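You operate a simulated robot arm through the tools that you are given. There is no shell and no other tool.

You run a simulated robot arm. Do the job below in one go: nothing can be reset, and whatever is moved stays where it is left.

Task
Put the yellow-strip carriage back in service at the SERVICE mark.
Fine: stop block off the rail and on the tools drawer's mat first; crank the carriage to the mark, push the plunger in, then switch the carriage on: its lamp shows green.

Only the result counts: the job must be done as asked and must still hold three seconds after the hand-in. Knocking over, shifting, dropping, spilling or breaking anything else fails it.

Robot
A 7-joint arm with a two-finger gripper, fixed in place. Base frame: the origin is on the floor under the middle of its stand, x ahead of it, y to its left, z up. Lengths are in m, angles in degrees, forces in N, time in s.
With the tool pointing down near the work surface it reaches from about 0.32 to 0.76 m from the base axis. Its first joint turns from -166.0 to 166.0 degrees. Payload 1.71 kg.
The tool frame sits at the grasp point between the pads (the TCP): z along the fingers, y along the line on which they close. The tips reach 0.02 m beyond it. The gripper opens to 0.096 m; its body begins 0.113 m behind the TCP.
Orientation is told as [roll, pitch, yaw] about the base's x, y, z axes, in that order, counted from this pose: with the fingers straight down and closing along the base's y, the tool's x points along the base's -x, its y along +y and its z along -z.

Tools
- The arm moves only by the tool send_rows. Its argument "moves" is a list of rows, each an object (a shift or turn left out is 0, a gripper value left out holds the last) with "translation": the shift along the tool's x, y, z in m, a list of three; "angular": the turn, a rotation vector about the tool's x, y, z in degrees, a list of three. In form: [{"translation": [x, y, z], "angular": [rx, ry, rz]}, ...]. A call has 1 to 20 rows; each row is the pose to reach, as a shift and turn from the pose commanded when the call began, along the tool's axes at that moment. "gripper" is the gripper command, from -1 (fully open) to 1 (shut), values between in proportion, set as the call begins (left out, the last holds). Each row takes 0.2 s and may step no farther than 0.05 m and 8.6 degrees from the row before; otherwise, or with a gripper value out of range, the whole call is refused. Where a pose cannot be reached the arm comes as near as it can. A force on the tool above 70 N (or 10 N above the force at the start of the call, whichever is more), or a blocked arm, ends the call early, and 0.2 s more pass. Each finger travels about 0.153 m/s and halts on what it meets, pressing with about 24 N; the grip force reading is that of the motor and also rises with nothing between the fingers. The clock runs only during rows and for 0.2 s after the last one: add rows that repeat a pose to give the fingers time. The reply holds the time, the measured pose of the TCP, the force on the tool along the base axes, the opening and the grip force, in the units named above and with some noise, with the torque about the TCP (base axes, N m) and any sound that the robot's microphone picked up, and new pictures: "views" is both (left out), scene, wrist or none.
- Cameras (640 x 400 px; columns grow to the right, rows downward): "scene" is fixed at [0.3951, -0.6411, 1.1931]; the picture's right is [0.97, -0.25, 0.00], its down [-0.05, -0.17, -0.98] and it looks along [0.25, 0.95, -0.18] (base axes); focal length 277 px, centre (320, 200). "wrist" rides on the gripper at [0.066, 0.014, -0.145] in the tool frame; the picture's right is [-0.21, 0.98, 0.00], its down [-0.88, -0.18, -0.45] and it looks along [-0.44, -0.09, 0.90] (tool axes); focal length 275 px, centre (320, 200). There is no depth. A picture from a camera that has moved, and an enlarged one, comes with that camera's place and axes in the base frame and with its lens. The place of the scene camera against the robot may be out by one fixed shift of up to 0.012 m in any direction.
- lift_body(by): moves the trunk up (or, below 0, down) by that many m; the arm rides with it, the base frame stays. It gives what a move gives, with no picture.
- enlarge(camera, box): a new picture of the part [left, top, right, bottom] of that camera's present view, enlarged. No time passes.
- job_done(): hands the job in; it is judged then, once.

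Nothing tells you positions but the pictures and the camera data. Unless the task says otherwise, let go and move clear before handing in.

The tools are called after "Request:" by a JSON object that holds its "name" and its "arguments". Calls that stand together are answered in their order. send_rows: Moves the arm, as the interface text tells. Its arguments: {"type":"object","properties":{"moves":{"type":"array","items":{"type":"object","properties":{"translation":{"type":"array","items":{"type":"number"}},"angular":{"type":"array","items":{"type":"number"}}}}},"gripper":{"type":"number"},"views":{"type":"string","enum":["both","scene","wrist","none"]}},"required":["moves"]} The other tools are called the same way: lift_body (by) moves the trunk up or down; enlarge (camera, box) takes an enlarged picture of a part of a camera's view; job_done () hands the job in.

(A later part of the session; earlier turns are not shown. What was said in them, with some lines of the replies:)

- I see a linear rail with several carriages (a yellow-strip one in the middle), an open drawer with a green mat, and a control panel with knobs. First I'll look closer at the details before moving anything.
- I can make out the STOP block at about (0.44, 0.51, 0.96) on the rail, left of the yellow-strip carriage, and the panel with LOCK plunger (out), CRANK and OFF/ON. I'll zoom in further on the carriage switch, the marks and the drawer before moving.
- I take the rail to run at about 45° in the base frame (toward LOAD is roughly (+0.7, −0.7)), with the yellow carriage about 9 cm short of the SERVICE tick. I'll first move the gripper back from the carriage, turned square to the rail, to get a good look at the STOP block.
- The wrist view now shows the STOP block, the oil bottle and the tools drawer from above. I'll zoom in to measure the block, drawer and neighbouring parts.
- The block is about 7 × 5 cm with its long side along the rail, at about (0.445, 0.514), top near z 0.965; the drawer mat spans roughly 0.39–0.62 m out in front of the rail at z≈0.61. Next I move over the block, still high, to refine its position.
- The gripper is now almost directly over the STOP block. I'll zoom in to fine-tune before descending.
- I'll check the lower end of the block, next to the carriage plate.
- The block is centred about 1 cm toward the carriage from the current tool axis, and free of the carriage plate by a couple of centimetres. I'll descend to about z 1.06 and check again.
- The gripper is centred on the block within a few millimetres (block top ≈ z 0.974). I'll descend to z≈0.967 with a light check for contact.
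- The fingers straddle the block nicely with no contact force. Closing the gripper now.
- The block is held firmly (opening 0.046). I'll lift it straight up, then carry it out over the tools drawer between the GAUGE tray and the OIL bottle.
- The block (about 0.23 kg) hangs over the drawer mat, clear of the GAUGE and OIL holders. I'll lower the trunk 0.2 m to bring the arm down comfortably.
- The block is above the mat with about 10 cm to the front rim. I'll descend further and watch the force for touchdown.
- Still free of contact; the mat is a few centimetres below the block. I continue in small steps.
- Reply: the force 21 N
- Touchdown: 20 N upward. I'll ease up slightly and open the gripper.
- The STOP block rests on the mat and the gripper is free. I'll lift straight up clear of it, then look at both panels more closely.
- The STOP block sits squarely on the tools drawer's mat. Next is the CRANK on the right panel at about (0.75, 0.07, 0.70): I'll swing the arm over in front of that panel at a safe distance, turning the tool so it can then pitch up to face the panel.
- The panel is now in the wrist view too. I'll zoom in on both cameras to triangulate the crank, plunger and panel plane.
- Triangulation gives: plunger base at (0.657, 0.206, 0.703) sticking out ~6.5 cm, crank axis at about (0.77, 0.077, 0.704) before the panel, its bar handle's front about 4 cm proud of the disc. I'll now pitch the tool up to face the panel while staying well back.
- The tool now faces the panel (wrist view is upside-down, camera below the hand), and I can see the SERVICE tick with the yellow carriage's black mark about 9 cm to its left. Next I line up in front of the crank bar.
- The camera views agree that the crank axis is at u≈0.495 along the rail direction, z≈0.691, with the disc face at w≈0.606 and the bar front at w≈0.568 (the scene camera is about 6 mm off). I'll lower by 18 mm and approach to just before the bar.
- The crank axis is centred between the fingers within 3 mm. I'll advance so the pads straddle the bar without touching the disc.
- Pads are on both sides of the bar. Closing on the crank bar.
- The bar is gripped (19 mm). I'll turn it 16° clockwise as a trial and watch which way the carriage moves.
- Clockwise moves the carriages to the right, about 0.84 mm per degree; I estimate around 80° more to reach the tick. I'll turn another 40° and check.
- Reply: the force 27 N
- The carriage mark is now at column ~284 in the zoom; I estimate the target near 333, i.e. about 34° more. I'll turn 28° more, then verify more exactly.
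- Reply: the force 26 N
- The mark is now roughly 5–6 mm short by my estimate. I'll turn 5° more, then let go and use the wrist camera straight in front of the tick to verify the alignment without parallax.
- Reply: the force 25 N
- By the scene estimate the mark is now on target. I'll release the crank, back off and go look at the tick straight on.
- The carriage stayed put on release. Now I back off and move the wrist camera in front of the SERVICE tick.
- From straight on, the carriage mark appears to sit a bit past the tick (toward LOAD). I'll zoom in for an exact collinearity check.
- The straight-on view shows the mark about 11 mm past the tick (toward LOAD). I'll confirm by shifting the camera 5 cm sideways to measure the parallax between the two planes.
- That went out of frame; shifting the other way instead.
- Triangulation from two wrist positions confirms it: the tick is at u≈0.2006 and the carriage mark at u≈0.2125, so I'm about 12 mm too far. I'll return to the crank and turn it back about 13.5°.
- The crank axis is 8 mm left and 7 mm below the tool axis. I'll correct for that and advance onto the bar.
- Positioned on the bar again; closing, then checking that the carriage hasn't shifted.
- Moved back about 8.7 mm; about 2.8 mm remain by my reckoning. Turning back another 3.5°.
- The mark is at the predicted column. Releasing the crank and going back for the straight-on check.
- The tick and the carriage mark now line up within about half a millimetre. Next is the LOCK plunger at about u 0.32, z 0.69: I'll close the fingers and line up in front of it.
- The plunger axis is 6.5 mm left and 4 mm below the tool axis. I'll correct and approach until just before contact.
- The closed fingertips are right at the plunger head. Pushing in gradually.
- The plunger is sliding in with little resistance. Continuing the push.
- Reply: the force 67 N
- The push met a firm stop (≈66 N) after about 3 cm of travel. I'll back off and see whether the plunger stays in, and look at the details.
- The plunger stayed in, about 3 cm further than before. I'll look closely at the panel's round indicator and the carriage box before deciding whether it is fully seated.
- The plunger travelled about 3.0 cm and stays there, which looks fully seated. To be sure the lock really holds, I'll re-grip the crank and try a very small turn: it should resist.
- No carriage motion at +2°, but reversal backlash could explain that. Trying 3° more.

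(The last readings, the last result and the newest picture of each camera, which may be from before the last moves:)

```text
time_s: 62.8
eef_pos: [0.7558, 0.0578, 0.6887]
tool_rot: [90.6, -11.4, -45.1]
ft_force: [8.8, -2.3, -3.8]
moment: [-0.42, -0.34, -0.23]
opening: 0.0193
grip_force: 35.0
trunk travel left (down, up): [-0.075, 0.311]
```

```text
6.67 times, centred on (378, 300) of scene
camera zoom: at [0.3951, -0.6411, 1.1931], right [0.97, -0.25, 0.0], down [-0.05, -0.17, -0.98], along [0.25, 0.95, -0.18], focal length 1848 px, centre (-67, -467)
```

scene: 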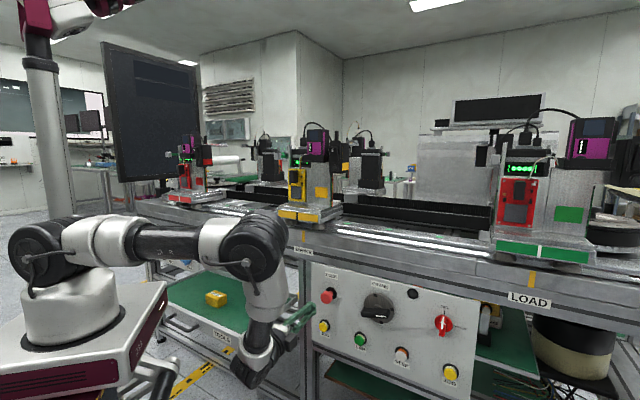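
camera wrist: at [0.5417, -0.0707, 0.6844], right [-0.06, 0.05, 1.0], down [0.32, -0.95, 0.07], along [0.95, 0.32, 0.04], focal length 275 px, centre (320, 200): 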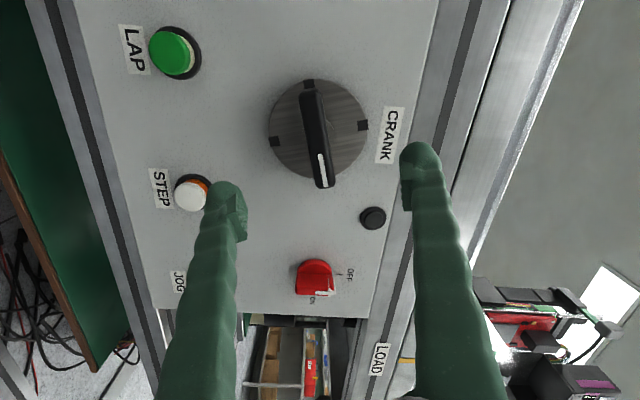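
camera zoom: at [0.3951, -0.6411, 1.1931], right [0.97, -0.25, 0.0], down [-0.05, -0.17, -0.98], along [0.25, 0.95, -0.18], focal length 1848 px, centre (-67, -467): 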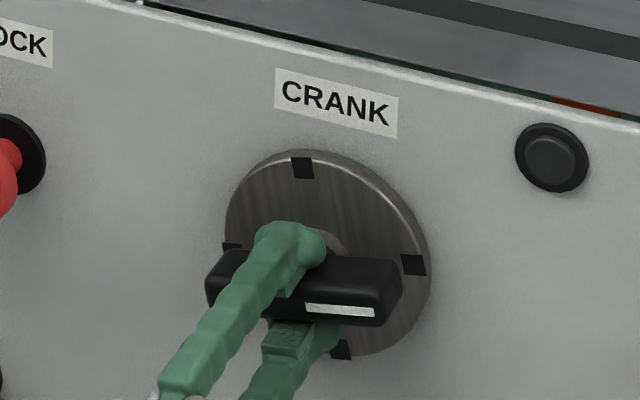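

The crank resists (torque builds, carriage doesn't budge), so the lock is engaged. I'll relax the twist, release the crank and back away.

Request:
{"name": "send_rows", "arguments": {"moves": [{"angular": [0, 0, -2]}, {"angular": [0, 0, -4]}, {"angular": [0, 0, -4]}], "views": "none"}}

Request:
{"name": "send_rows", "arguments": {"moves": [{"translation": [0, 0, 0]}, {"translation": [0, 0, 0]}, {"translation": [0, 0, 0]}], "gripper": -1, "views": "none"}}

Request:
{"name": "send_rows", "arguments": {"moves": [{"translation": [0, 0, -0.04]}, {"translation": [0, 0, -0.08]}, {"translation": [0, 0, -0.12]}, {"translation": [0, 0, -0.16]}, {"translation": [0, 0, -0.2]}, {"translation": [0, 0, -0.2]}]}}

Request:
{"name": "enlarge", "arguments": {"camera": "scene", "box": [274, 200, 330, 235]}}

```text
time_s: 63.6
eef_pos: [0.7554, 0.058, 0.6889]
tool_rot: [90.6, -15.4, -45.1]
ft_force: [11.9, -1.8, -1.4]
moment: [0.12, 0.15, -0.02]
opening: 0.0189
grip_force: 34.8
trunk travel left (down, up): [-0.075, 0.311]
```

```text
time_s: 64.4
eef_pos: [0.7536, 0.0583, 0.6905]
tool_rot: [90.6, -15.6, -45.1]
ft_force: [-0.2, 0.8, -0.3]
moment: [-0.01, -0.01, -0.01]
opening: 0.0962
grip_force: 0.1
trunk travel left (down, up): [-0.075, 0.311]
```

```text
time_s: 65.8
eef_pos: [0.6098, -0.082, 0.6876]
tool_rot: [90.6, -15.5, -45.1]
ft_force: [-0.3, -0.3, 0.0]
moment: [0.01, -0.03, -0.01]
opening: 0.0961
grip_force: 0.0
trunk travel left (down, up): [-0.075, 0.311]
camera wrist: at [0.4608, -0.1391, 0.683], right [-0.05, 0.04, 1.0], down [0.32, -0.95, 0.05], along [0.95, 0.32, 0.04], focal length 275 px, centre (320, 200)
```

scene: 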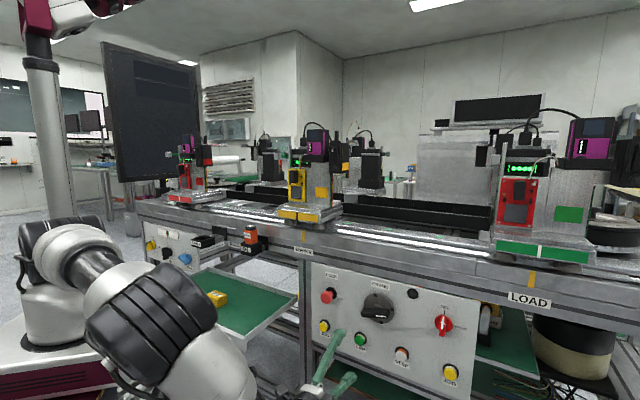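
wrist: 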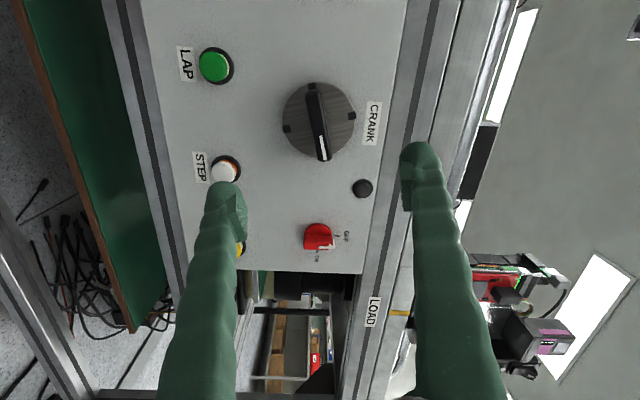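

```text
11.43 times, centred on (302, 218) of scene
camera zoom: at [0.3951, -0.6411, 1.1931], right [0.97, -0.25, 0.0], down [-0.05, -0.17, -0.98], along [0.25, 0.95, -0.18], focal length 3168 px, centre (526, 0)
```

zoom: 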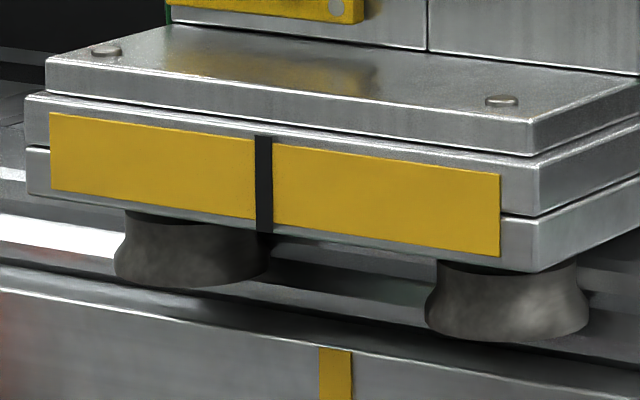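

The carriage sits at the mark and is locked. Next is the carriage's rocker switch: triangulated at about u 0.336, w 0.59, z 1.15–1.195 (top end protruding, lamp below at z 1.13). I'll raise the trunk first.

Request:
{"name": "lift_body", "arguments": {"by": 0.27}}

```text
time_s: 68.5
eef_pos: [0.6111, -0.0809, 0.9597]
tool_rot: [90.6, -15.5, -45.0]
ft_force: [0.5, -0.3, -1.2]
moment: [0.01, -0.01, -0.02]
opening: 0.0959
grip_force: 0.0
trunk travel left (down, up): [-0.345, 0.041]
```

Request:
{"name": "send_rows", "arguments": {"moves": [{"translation": [0.0087, 0.0259, 0.0075], "angular": [0, 0, -7.45]}, {"translation": [0.0174, 0.0517, 0.015], "angular": [0, 0, -14.9]}, {"translation": [0.0262, 0.0776, 0.0225], "angular": [0, 0, -22.35]}, {"translation": [0.0349, 0.1035, 0.03], "angular": [0, 0, -29.8]}, {"translation": [0.0436, 0.1293, 0.0375], "angular": [0, 0, -37.25]}, {"translation": [0.0523, 0.1552, 0.045], "angular": [0, 0, -44.7]}, {"translation": [0.061, 0.1811, 0.0525], "angular": [0, 0, -52.15]}, {"translation": [0.0698, 0.207, 0.06], "angular": [0, 0, -59.6]}, {"translation": [0.0785, 0.2328, 0.0675], "angular": [0, 0, -67.05]}, {"translation": [0.0872, 0.2587, 0.075], "angular": [0, 0, -74.5]}, {"translation": [0.0872, 0.2587, 0.075], "angular": [0, 0, -74.5]}], "gripper": 1}}

Request:
{"name": "enlarge", "arguments": {"camera": "wrist", "box": [200, 50, 440, 200]}}

Request:
{"name": "enlarge", "arguments": {"camera": "scene", "box": [270, 110, 398, 190]}}

```text
time_s: 70.9
eef_pos: [0.5533, 0.0762, 1.1863]
tool_rot: [176.1, -89.1, -131.3]
ft_force: [-0.3, -0.6, 0.6]
moment: [0.0, -0.02, 0.08]
opening: 0.0
grip_force: 24.1
trunk travel left (down, up): [-0.345, 0.041]
camera wrist: at [0.4426, -0.0174, 1.1189], right [-0.69, 0.69, 0.21], down [-0.19, -0.45, 0.87], along [0.69, 0.56, 0.45], focal length 275 px, centre (320, 200)
```

scene: 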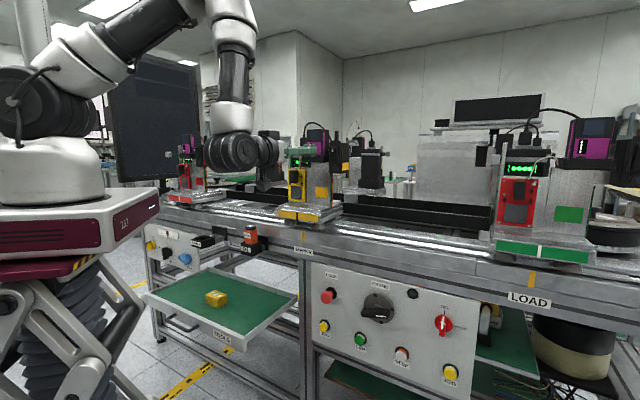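
wrist: 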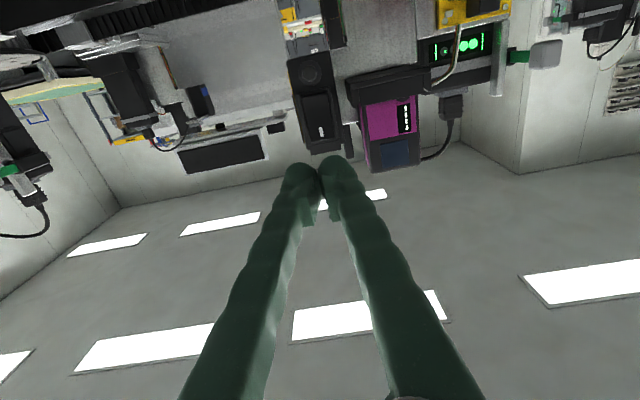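

```text
2.67 times, centred on (320, 125) of wrist
camera zoom: at [0.4426, -0.0174, 1.1189], right [-0.69, 0.69, 0.21], down [-0.19, -0.45, 0.87], along [0.69, 0.56, 0.45], focal length 734 px, centre (320, 400)
```

zoom: 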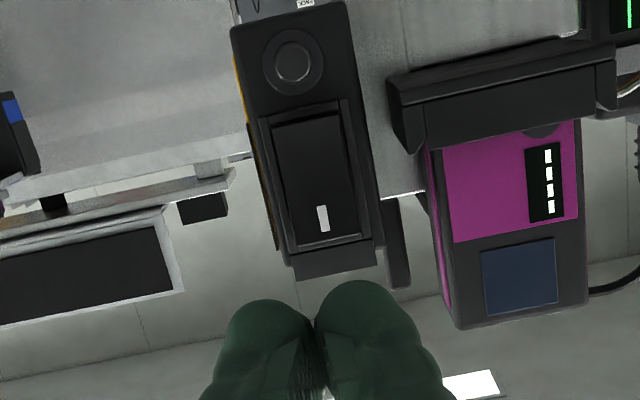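

```text
5.00 times, centred on (334, 150) of scene
camera zoom: at [0.3951, -0.6411, 1.1931], right [0.97, -0.25, 0.0], down [-0.05, -0.17, -0.98], along [0.25, 0.95, -0.18], focal length 1386 px, centre (250, 450)
```

zoom: 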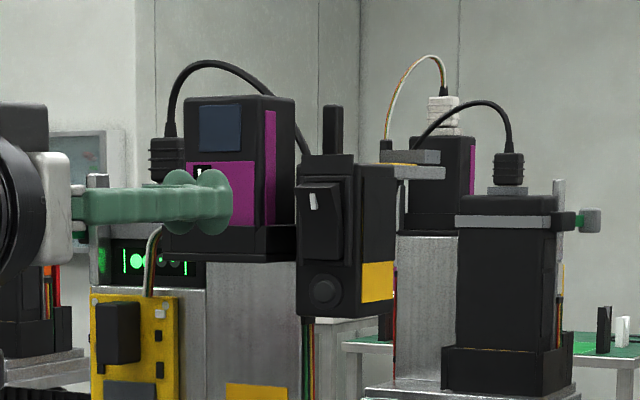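

The rocker is dead ahead of the closed fingertips (white mark 2 mm off). I'll approach to about a centimetre before contact.

Request:
{"name": "send_rows", "arguments": {"moves": [{"translation": [0, 0.002, 0.03]}, {"translation": [0, 0.002, 0.06]}, {"translation": [0, 0.002, 0.09]}, {"translation": [0, 0.002, 0.108]}, {"translation": [0, 0.002, 0.108]}], "views": "wrist"}}

Request:
{"name": "enlarge", "arguments": {"camera": "wrist", "box": [220, 90, 412, 210]}}

Request:
{"name": "enlarge", "arguments": {"camera": "scene", "box": [290, 125, 370, 175]}}

```text
time_s: 72.1
eef_pos: [0.6298, 0.1551, 1.1882]
tool_rot: [173.9, -89.4, -128.9]
ft_force: [0.4, -0.1, 0.4]
moment: [0.01, 0.03, 0.05]
opening: 0.0
grip_force: 24.2
trunk travel left (down, up): [-0.345, 0.041]
camera wrist: at [0.5182, 0.0613, 1.1204], right [-0.69, 0.69, 0.21], down [-0.19, -0.45, 0.87], along [0.69, 0.56, 0.44], focal length 275 px, centre (320, 200)
```

wrist: 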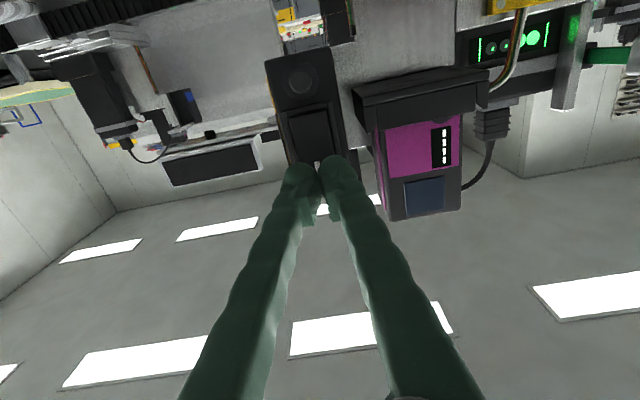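

```text
3.33 times, centred on (316, 150) of wrist
camera zoom: at [0.5182, 0.0613, 1.1204], right [-0.69, 0.69, 0.21], down [-0.19, -0.45, 0.87], along [0.69, 0.56, 0.44], focal length 918 px, centre (333, 367)
```

zoom: 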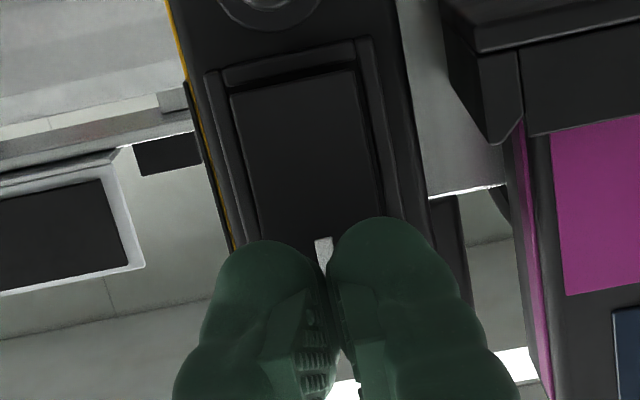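

```text
8.00 times, centred on (330, 150) of scene
camera zoom: at [0.3951, -0.6411, 1.1931], right [0.97, -0.25, 0.0], down [-0.05, -0.17, -0.98], along [0.25, 0.95, -0.18], focal length 2218 px, centre (240, 600)
```

zoom: 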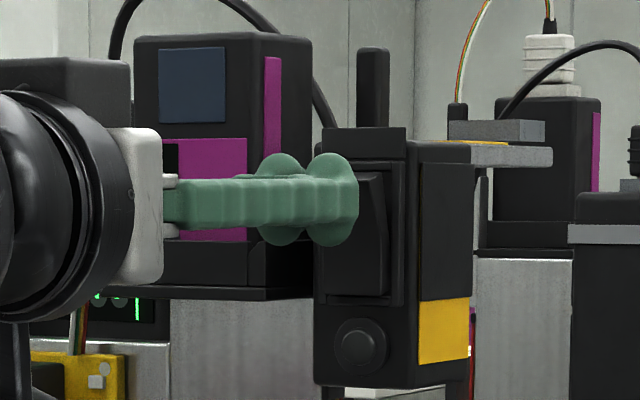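

The fingertips are about 1 cm from the rocker's upper half. I'll lower by 5 mm to keep clear of the hood and press in small steps.

Request:
{"name": "send_rows", "arguments": {"moves": [{"translation": [0.005, 0, 0.004]}, {"translation": [0.005, 0, 0.008]}, {"translation": [0.005, 0, 0.012]}, {"translation": [0.005, 0, 0.012]}], "views": "none"}}

Request:
{"name": "enlarge", "arguments": {"camera": "scene", "box": [290, 125, 370, 175]}}

Request:
{"name": "enlarge", "arguments": {"camera": "wrist", "box": [220, 60, 412, 180]}}

```text
time_s: 73.1
eef_pos: [0.6393, 0.1633, 1.1823]
tool_rot: [176.7, -89.4, -131.7]
ft_force: [-0.5, 0.4, 0.4]
moment: [0.03, -0.04, -0.03]
opening: 0.0001
grip_force: 23.9
trunk travel left (down, up): [-0.345, 0.041]
```

```text
8.00 times, centred on (330, 150) of scene
camera zoom: at [0.3951, -0.6411, 1.1931], right [0.97, -0.25, 0.0], down [-0.05, -0.17, -0.98], along [0.25, 0.95, -0.18], focal length 2218 px, centre (240, 600)
```

zoom: 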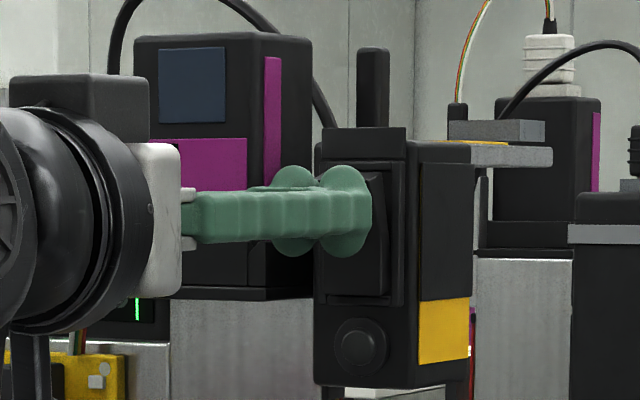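

```text
3.33 times, centred on (316, 120) of wrist
camera zoom: at [0.526, 0.0698, 1.116], right [-0.69, 0.69, 0.21], down [-0.19, -0.45, 0.87], along [0.69, 0.56, 0.44], focal length 918 px, centre (333, 467)
```

zoom: 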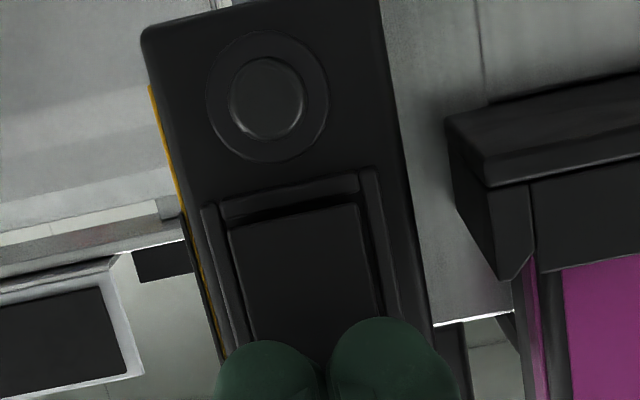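

Just at contact. Pressing further in.

Request:
{"name": "send_rows", "arguments": {"moves": [{"translation": [0, 0, 0.004]}, {"translation": [0, 0, 0.008]}, {"translation": [0, 0, 0.008]}], "views": "none"}}

Request:
{"name": "enlarge", "arguments": {"camera": "scene", "box": [290, 125, 370, 175]}}

Request:
{"name": "enlarge", "arguments": {"camera": "wrist", "box": [220, 60, 412, 180]}}

```text
time_s: 73.9
eef_pos: [0.644, 0.1692, 1.184]
tool_rot: [177.0, -89.4, -131.9]
ft_force: [-1.6, -1.3, -0.1]
moment: [-0.03, -0.04, -0.01]
opening: 0.006
grip_force: 29.5
trunk travel left (down, up): [-0.345, 0.041]
```

```text
8.00 times, centred on (330, 150) of scene
camera zoom: at [0.3951, -0.6411, 1.1931], right [0.97, -0.25, 0.0], down [-0.05, -0.17, -0.98], along [0.25, 0.95, -0.18], focal length 2218 px, centre (240, 600)
```

zoom: 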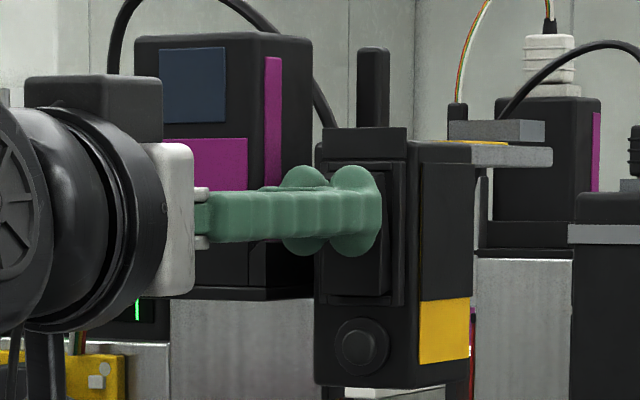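

```text
3.33 times, centred on (316, 120) of wrist
camera zoom: at [0.5316, 0.0749, 1.1162], right [-0.69, 0.69, 0.21], down [-0.19, -0.45, 0.87], along [0.69, 0.57, 0.44], focal length 918 px, centre (333, 467)
```

zoom: 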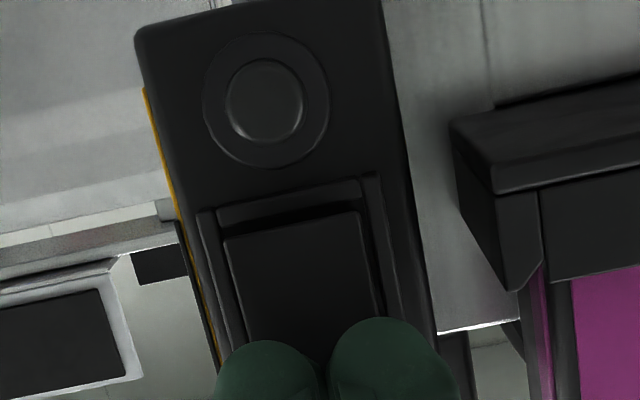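

Request:
{"name": "send_rows", "arguments": {"moves": [{"translation": [0, 0, 0.004]}, {"translation": [0, 0, 0.007]}, {"translation": [0, 0, 0.007]}], "views": "none"}}

Request:
{"name": "enlarge", "arguments": {"camera": "scene", "box": [290, 125, 370, 175]}}

Request:
{"name": "enlarge", "arguments": {"camera": "wrist", "box": [220, 60, 412, 180]}}

```text
time_s: 74.7
eef_pos: [0.6475, 0.1728, 1.1841]
tool_rot: [179.9, -89.3, -135.0]
ft_force: [-6.8, -8.3, 3.8]
moment: [-0.1, -0.11, 0.02]
opening: 0.006
grip_force: 30.3
trunk travel left (down, up): [-0.345, 0.041]
heard: click
```

```text
8.00 times, centred on (330, 150) of scene
camera zoom: at [0.3951, -0.6411, 1.1931], right [0.97, -0.25, 0.0], down [-0.05, -0.17, -0.98], along [0.25, 0.95, -0.18], focal length 2218 px, centre (240, 600)
```

zoom: 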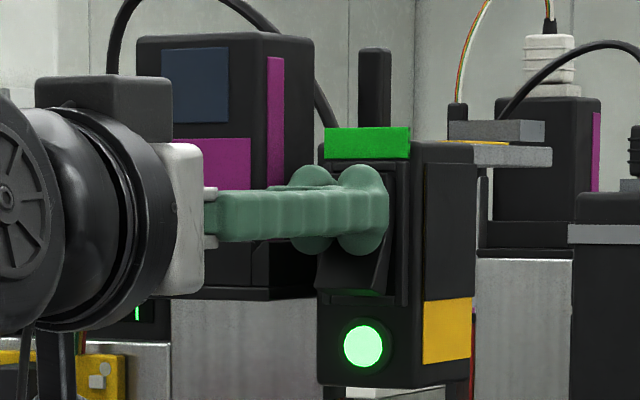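

```text
3.33 times, centred on (316, 120) of wrist
camera zoom: at [0.5358, 0.079, 1.1163], right [-0.69, 0.69, 0.21], down [-0.19, -0.45, 0.87], along [0.69, 0.56, 0.45], focal length 918 px, centre (333, 467)
```

zoom: 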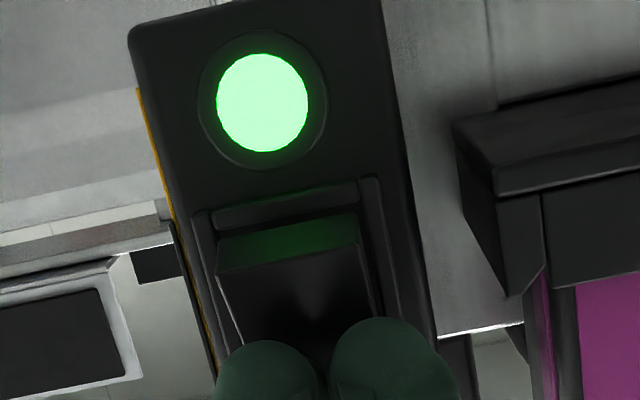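

A click was heard and the lamp on the yellow carriage is green. I'll back straight off and verify everything.

Request:
{"name": "send_rows", "arguments": {"moves": [{"translation": [0, 0, -0.03]}, {"translation": [0, 0, -0.07]}, {"translation": [0, 0, -0.12]}, {"translation": [0, 0, -0.17]}, {"translation": [0, 0, -0.2]}, {"translation": [0, 0, -0.2]}]}}

Request:
{"name": "enlarge", "arguments": {"camera": "scene", "box": [274, 200, 330, 235]}}

Request:
{"name": "enlarge", "arguments": {"camera": "scene", "box": [290, 125, 370, 175]}}

Request:
{"name": "enlarge", "arguments": {"camera": "scene", "box": [290, 260, 418, 340]}}

Request:
{"name": "enlarge", "arguments": {"camera": "scene", "box": [140, 215, 300, 315]}}

```text
time_s: 76.1
eef_pos: [0.507, 0.0328, 1.1816]
tool_rot: [135.3, -89.1, -90.3]
ft_force: [0.0, -0.2, 0.2]
moment: [-0.03, 0.01, -0.02]
opening: 0.0
grip_force: 29.5
trunk travel left (down, up): [-0.345, 0.041]
camera wrist: at [0.3952, -0.0603, 1.1148], right [-0.69, 0.69, 0.22], down [-0.18, -0.46, 0.87], along [0.7, 0.56, 0.44], focal length 275 px, centre (320, 200)
```

scene: 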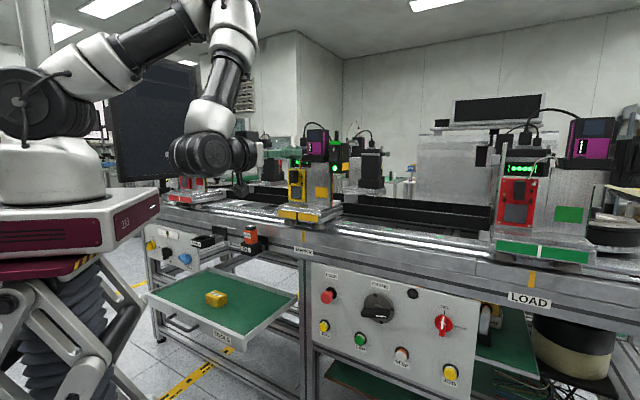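
wrist: 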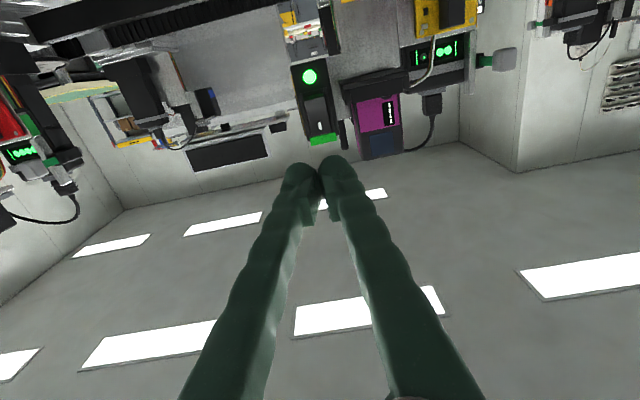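

```text
11.43 times, centred on (302, 218) of scene
camera zoom: at [0.3951, -0.6411, 1.1931], right [0.97, -0.25, 0.0], down [-0.05, -0.17, -0.98], along [0.25, 0.95, -0.18], focal length 3168 px, centre (526, 0)
```

zoom: 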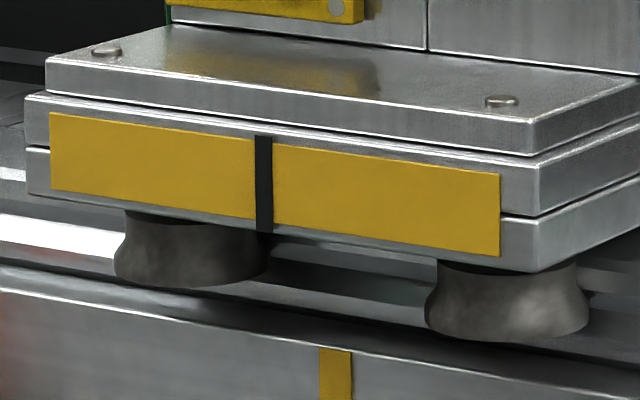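

```text
8.00 times, centred on (330, 150) of scene
camera zoom: at [0.3951, -0.6411, 1.1931], right [0.97, -0.25, 0.0], down [-0.05, -0.17, -0.98], along [0.25, 0.95, -0.18], focal length 2218 px, centre (240, 600)
```

zoom: 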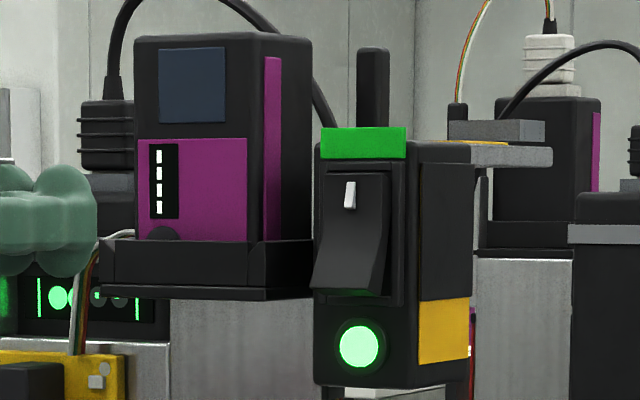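

```text
5.00 times, centred on (354, 300) of scene
camera zoom: at [0.3951, -0.6411, 1.1931], right [0.97, -0.25, 0.0], down [-0.05, -0.17, -0.98], along [0.25, 0.95, -0.18], focal length 1386 px, centre (150, -300)
```

zoom: 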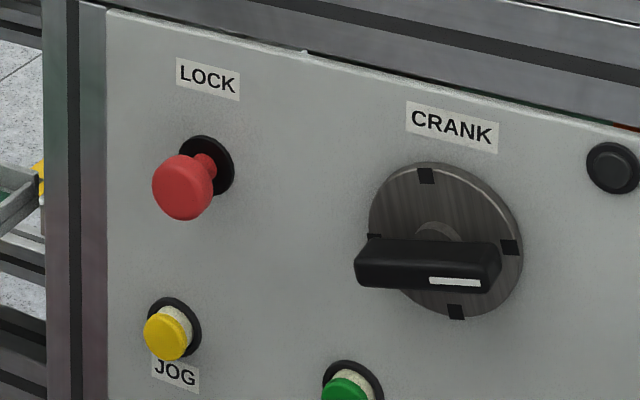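

```text
4.00 times, centred on (220, 265) of scene
camera zoom: at [0.3951, -0.6411, 1.1931], right [0.97, -0.25, 0.0], down [-0.05, -0.17, -0.98], along [0.25, 0.95, -0.18], focal length 1109 px, centre (720, -60)
```

zoom: 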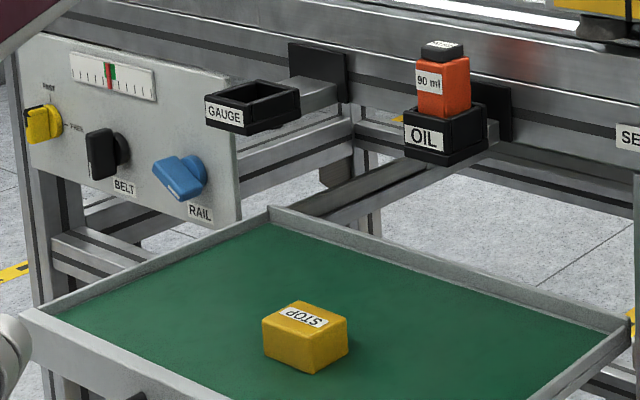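

The lamp is green and the rocker is over. The carriage mark lines up with the SERVICE tick, the plunger is in and holds the crank, and the STOP block lies on the tools drawer's mat. Nothing else looks disturbed and the gripper is clear, so I'm handing the job in.

Request:
{"name": "job_done", "arguments": {}}

```text
The job is handed in.
```

The yellow-strip carriage is back at the SERVICE mark, locked and switched on, and I've handed the job in.

- **Stop block:** it is off the rail and lies on the tools drawer's mat.
- **Position:** my first cranking went about 12 mm too far, so I turned the crank back. The carriage's mark now lines up with the SERVICE tick to within about half a millimetre. The carriages move together, so the red- and green-strip ones shifted along the rail by the same amount.
- **Lock:** the plunger went in about 3 cm and stayed there. I then tried a small turn of the crank; it resisted and the carriage did not move.
- **Power:** I pressed the carriage's own rocker switch, heard a click, and its lamp shows green. I left the panel's red OFF/ON switch at OFF.

Nothing else looked disturbed in the last pictures, and the gripper is clear of the line.
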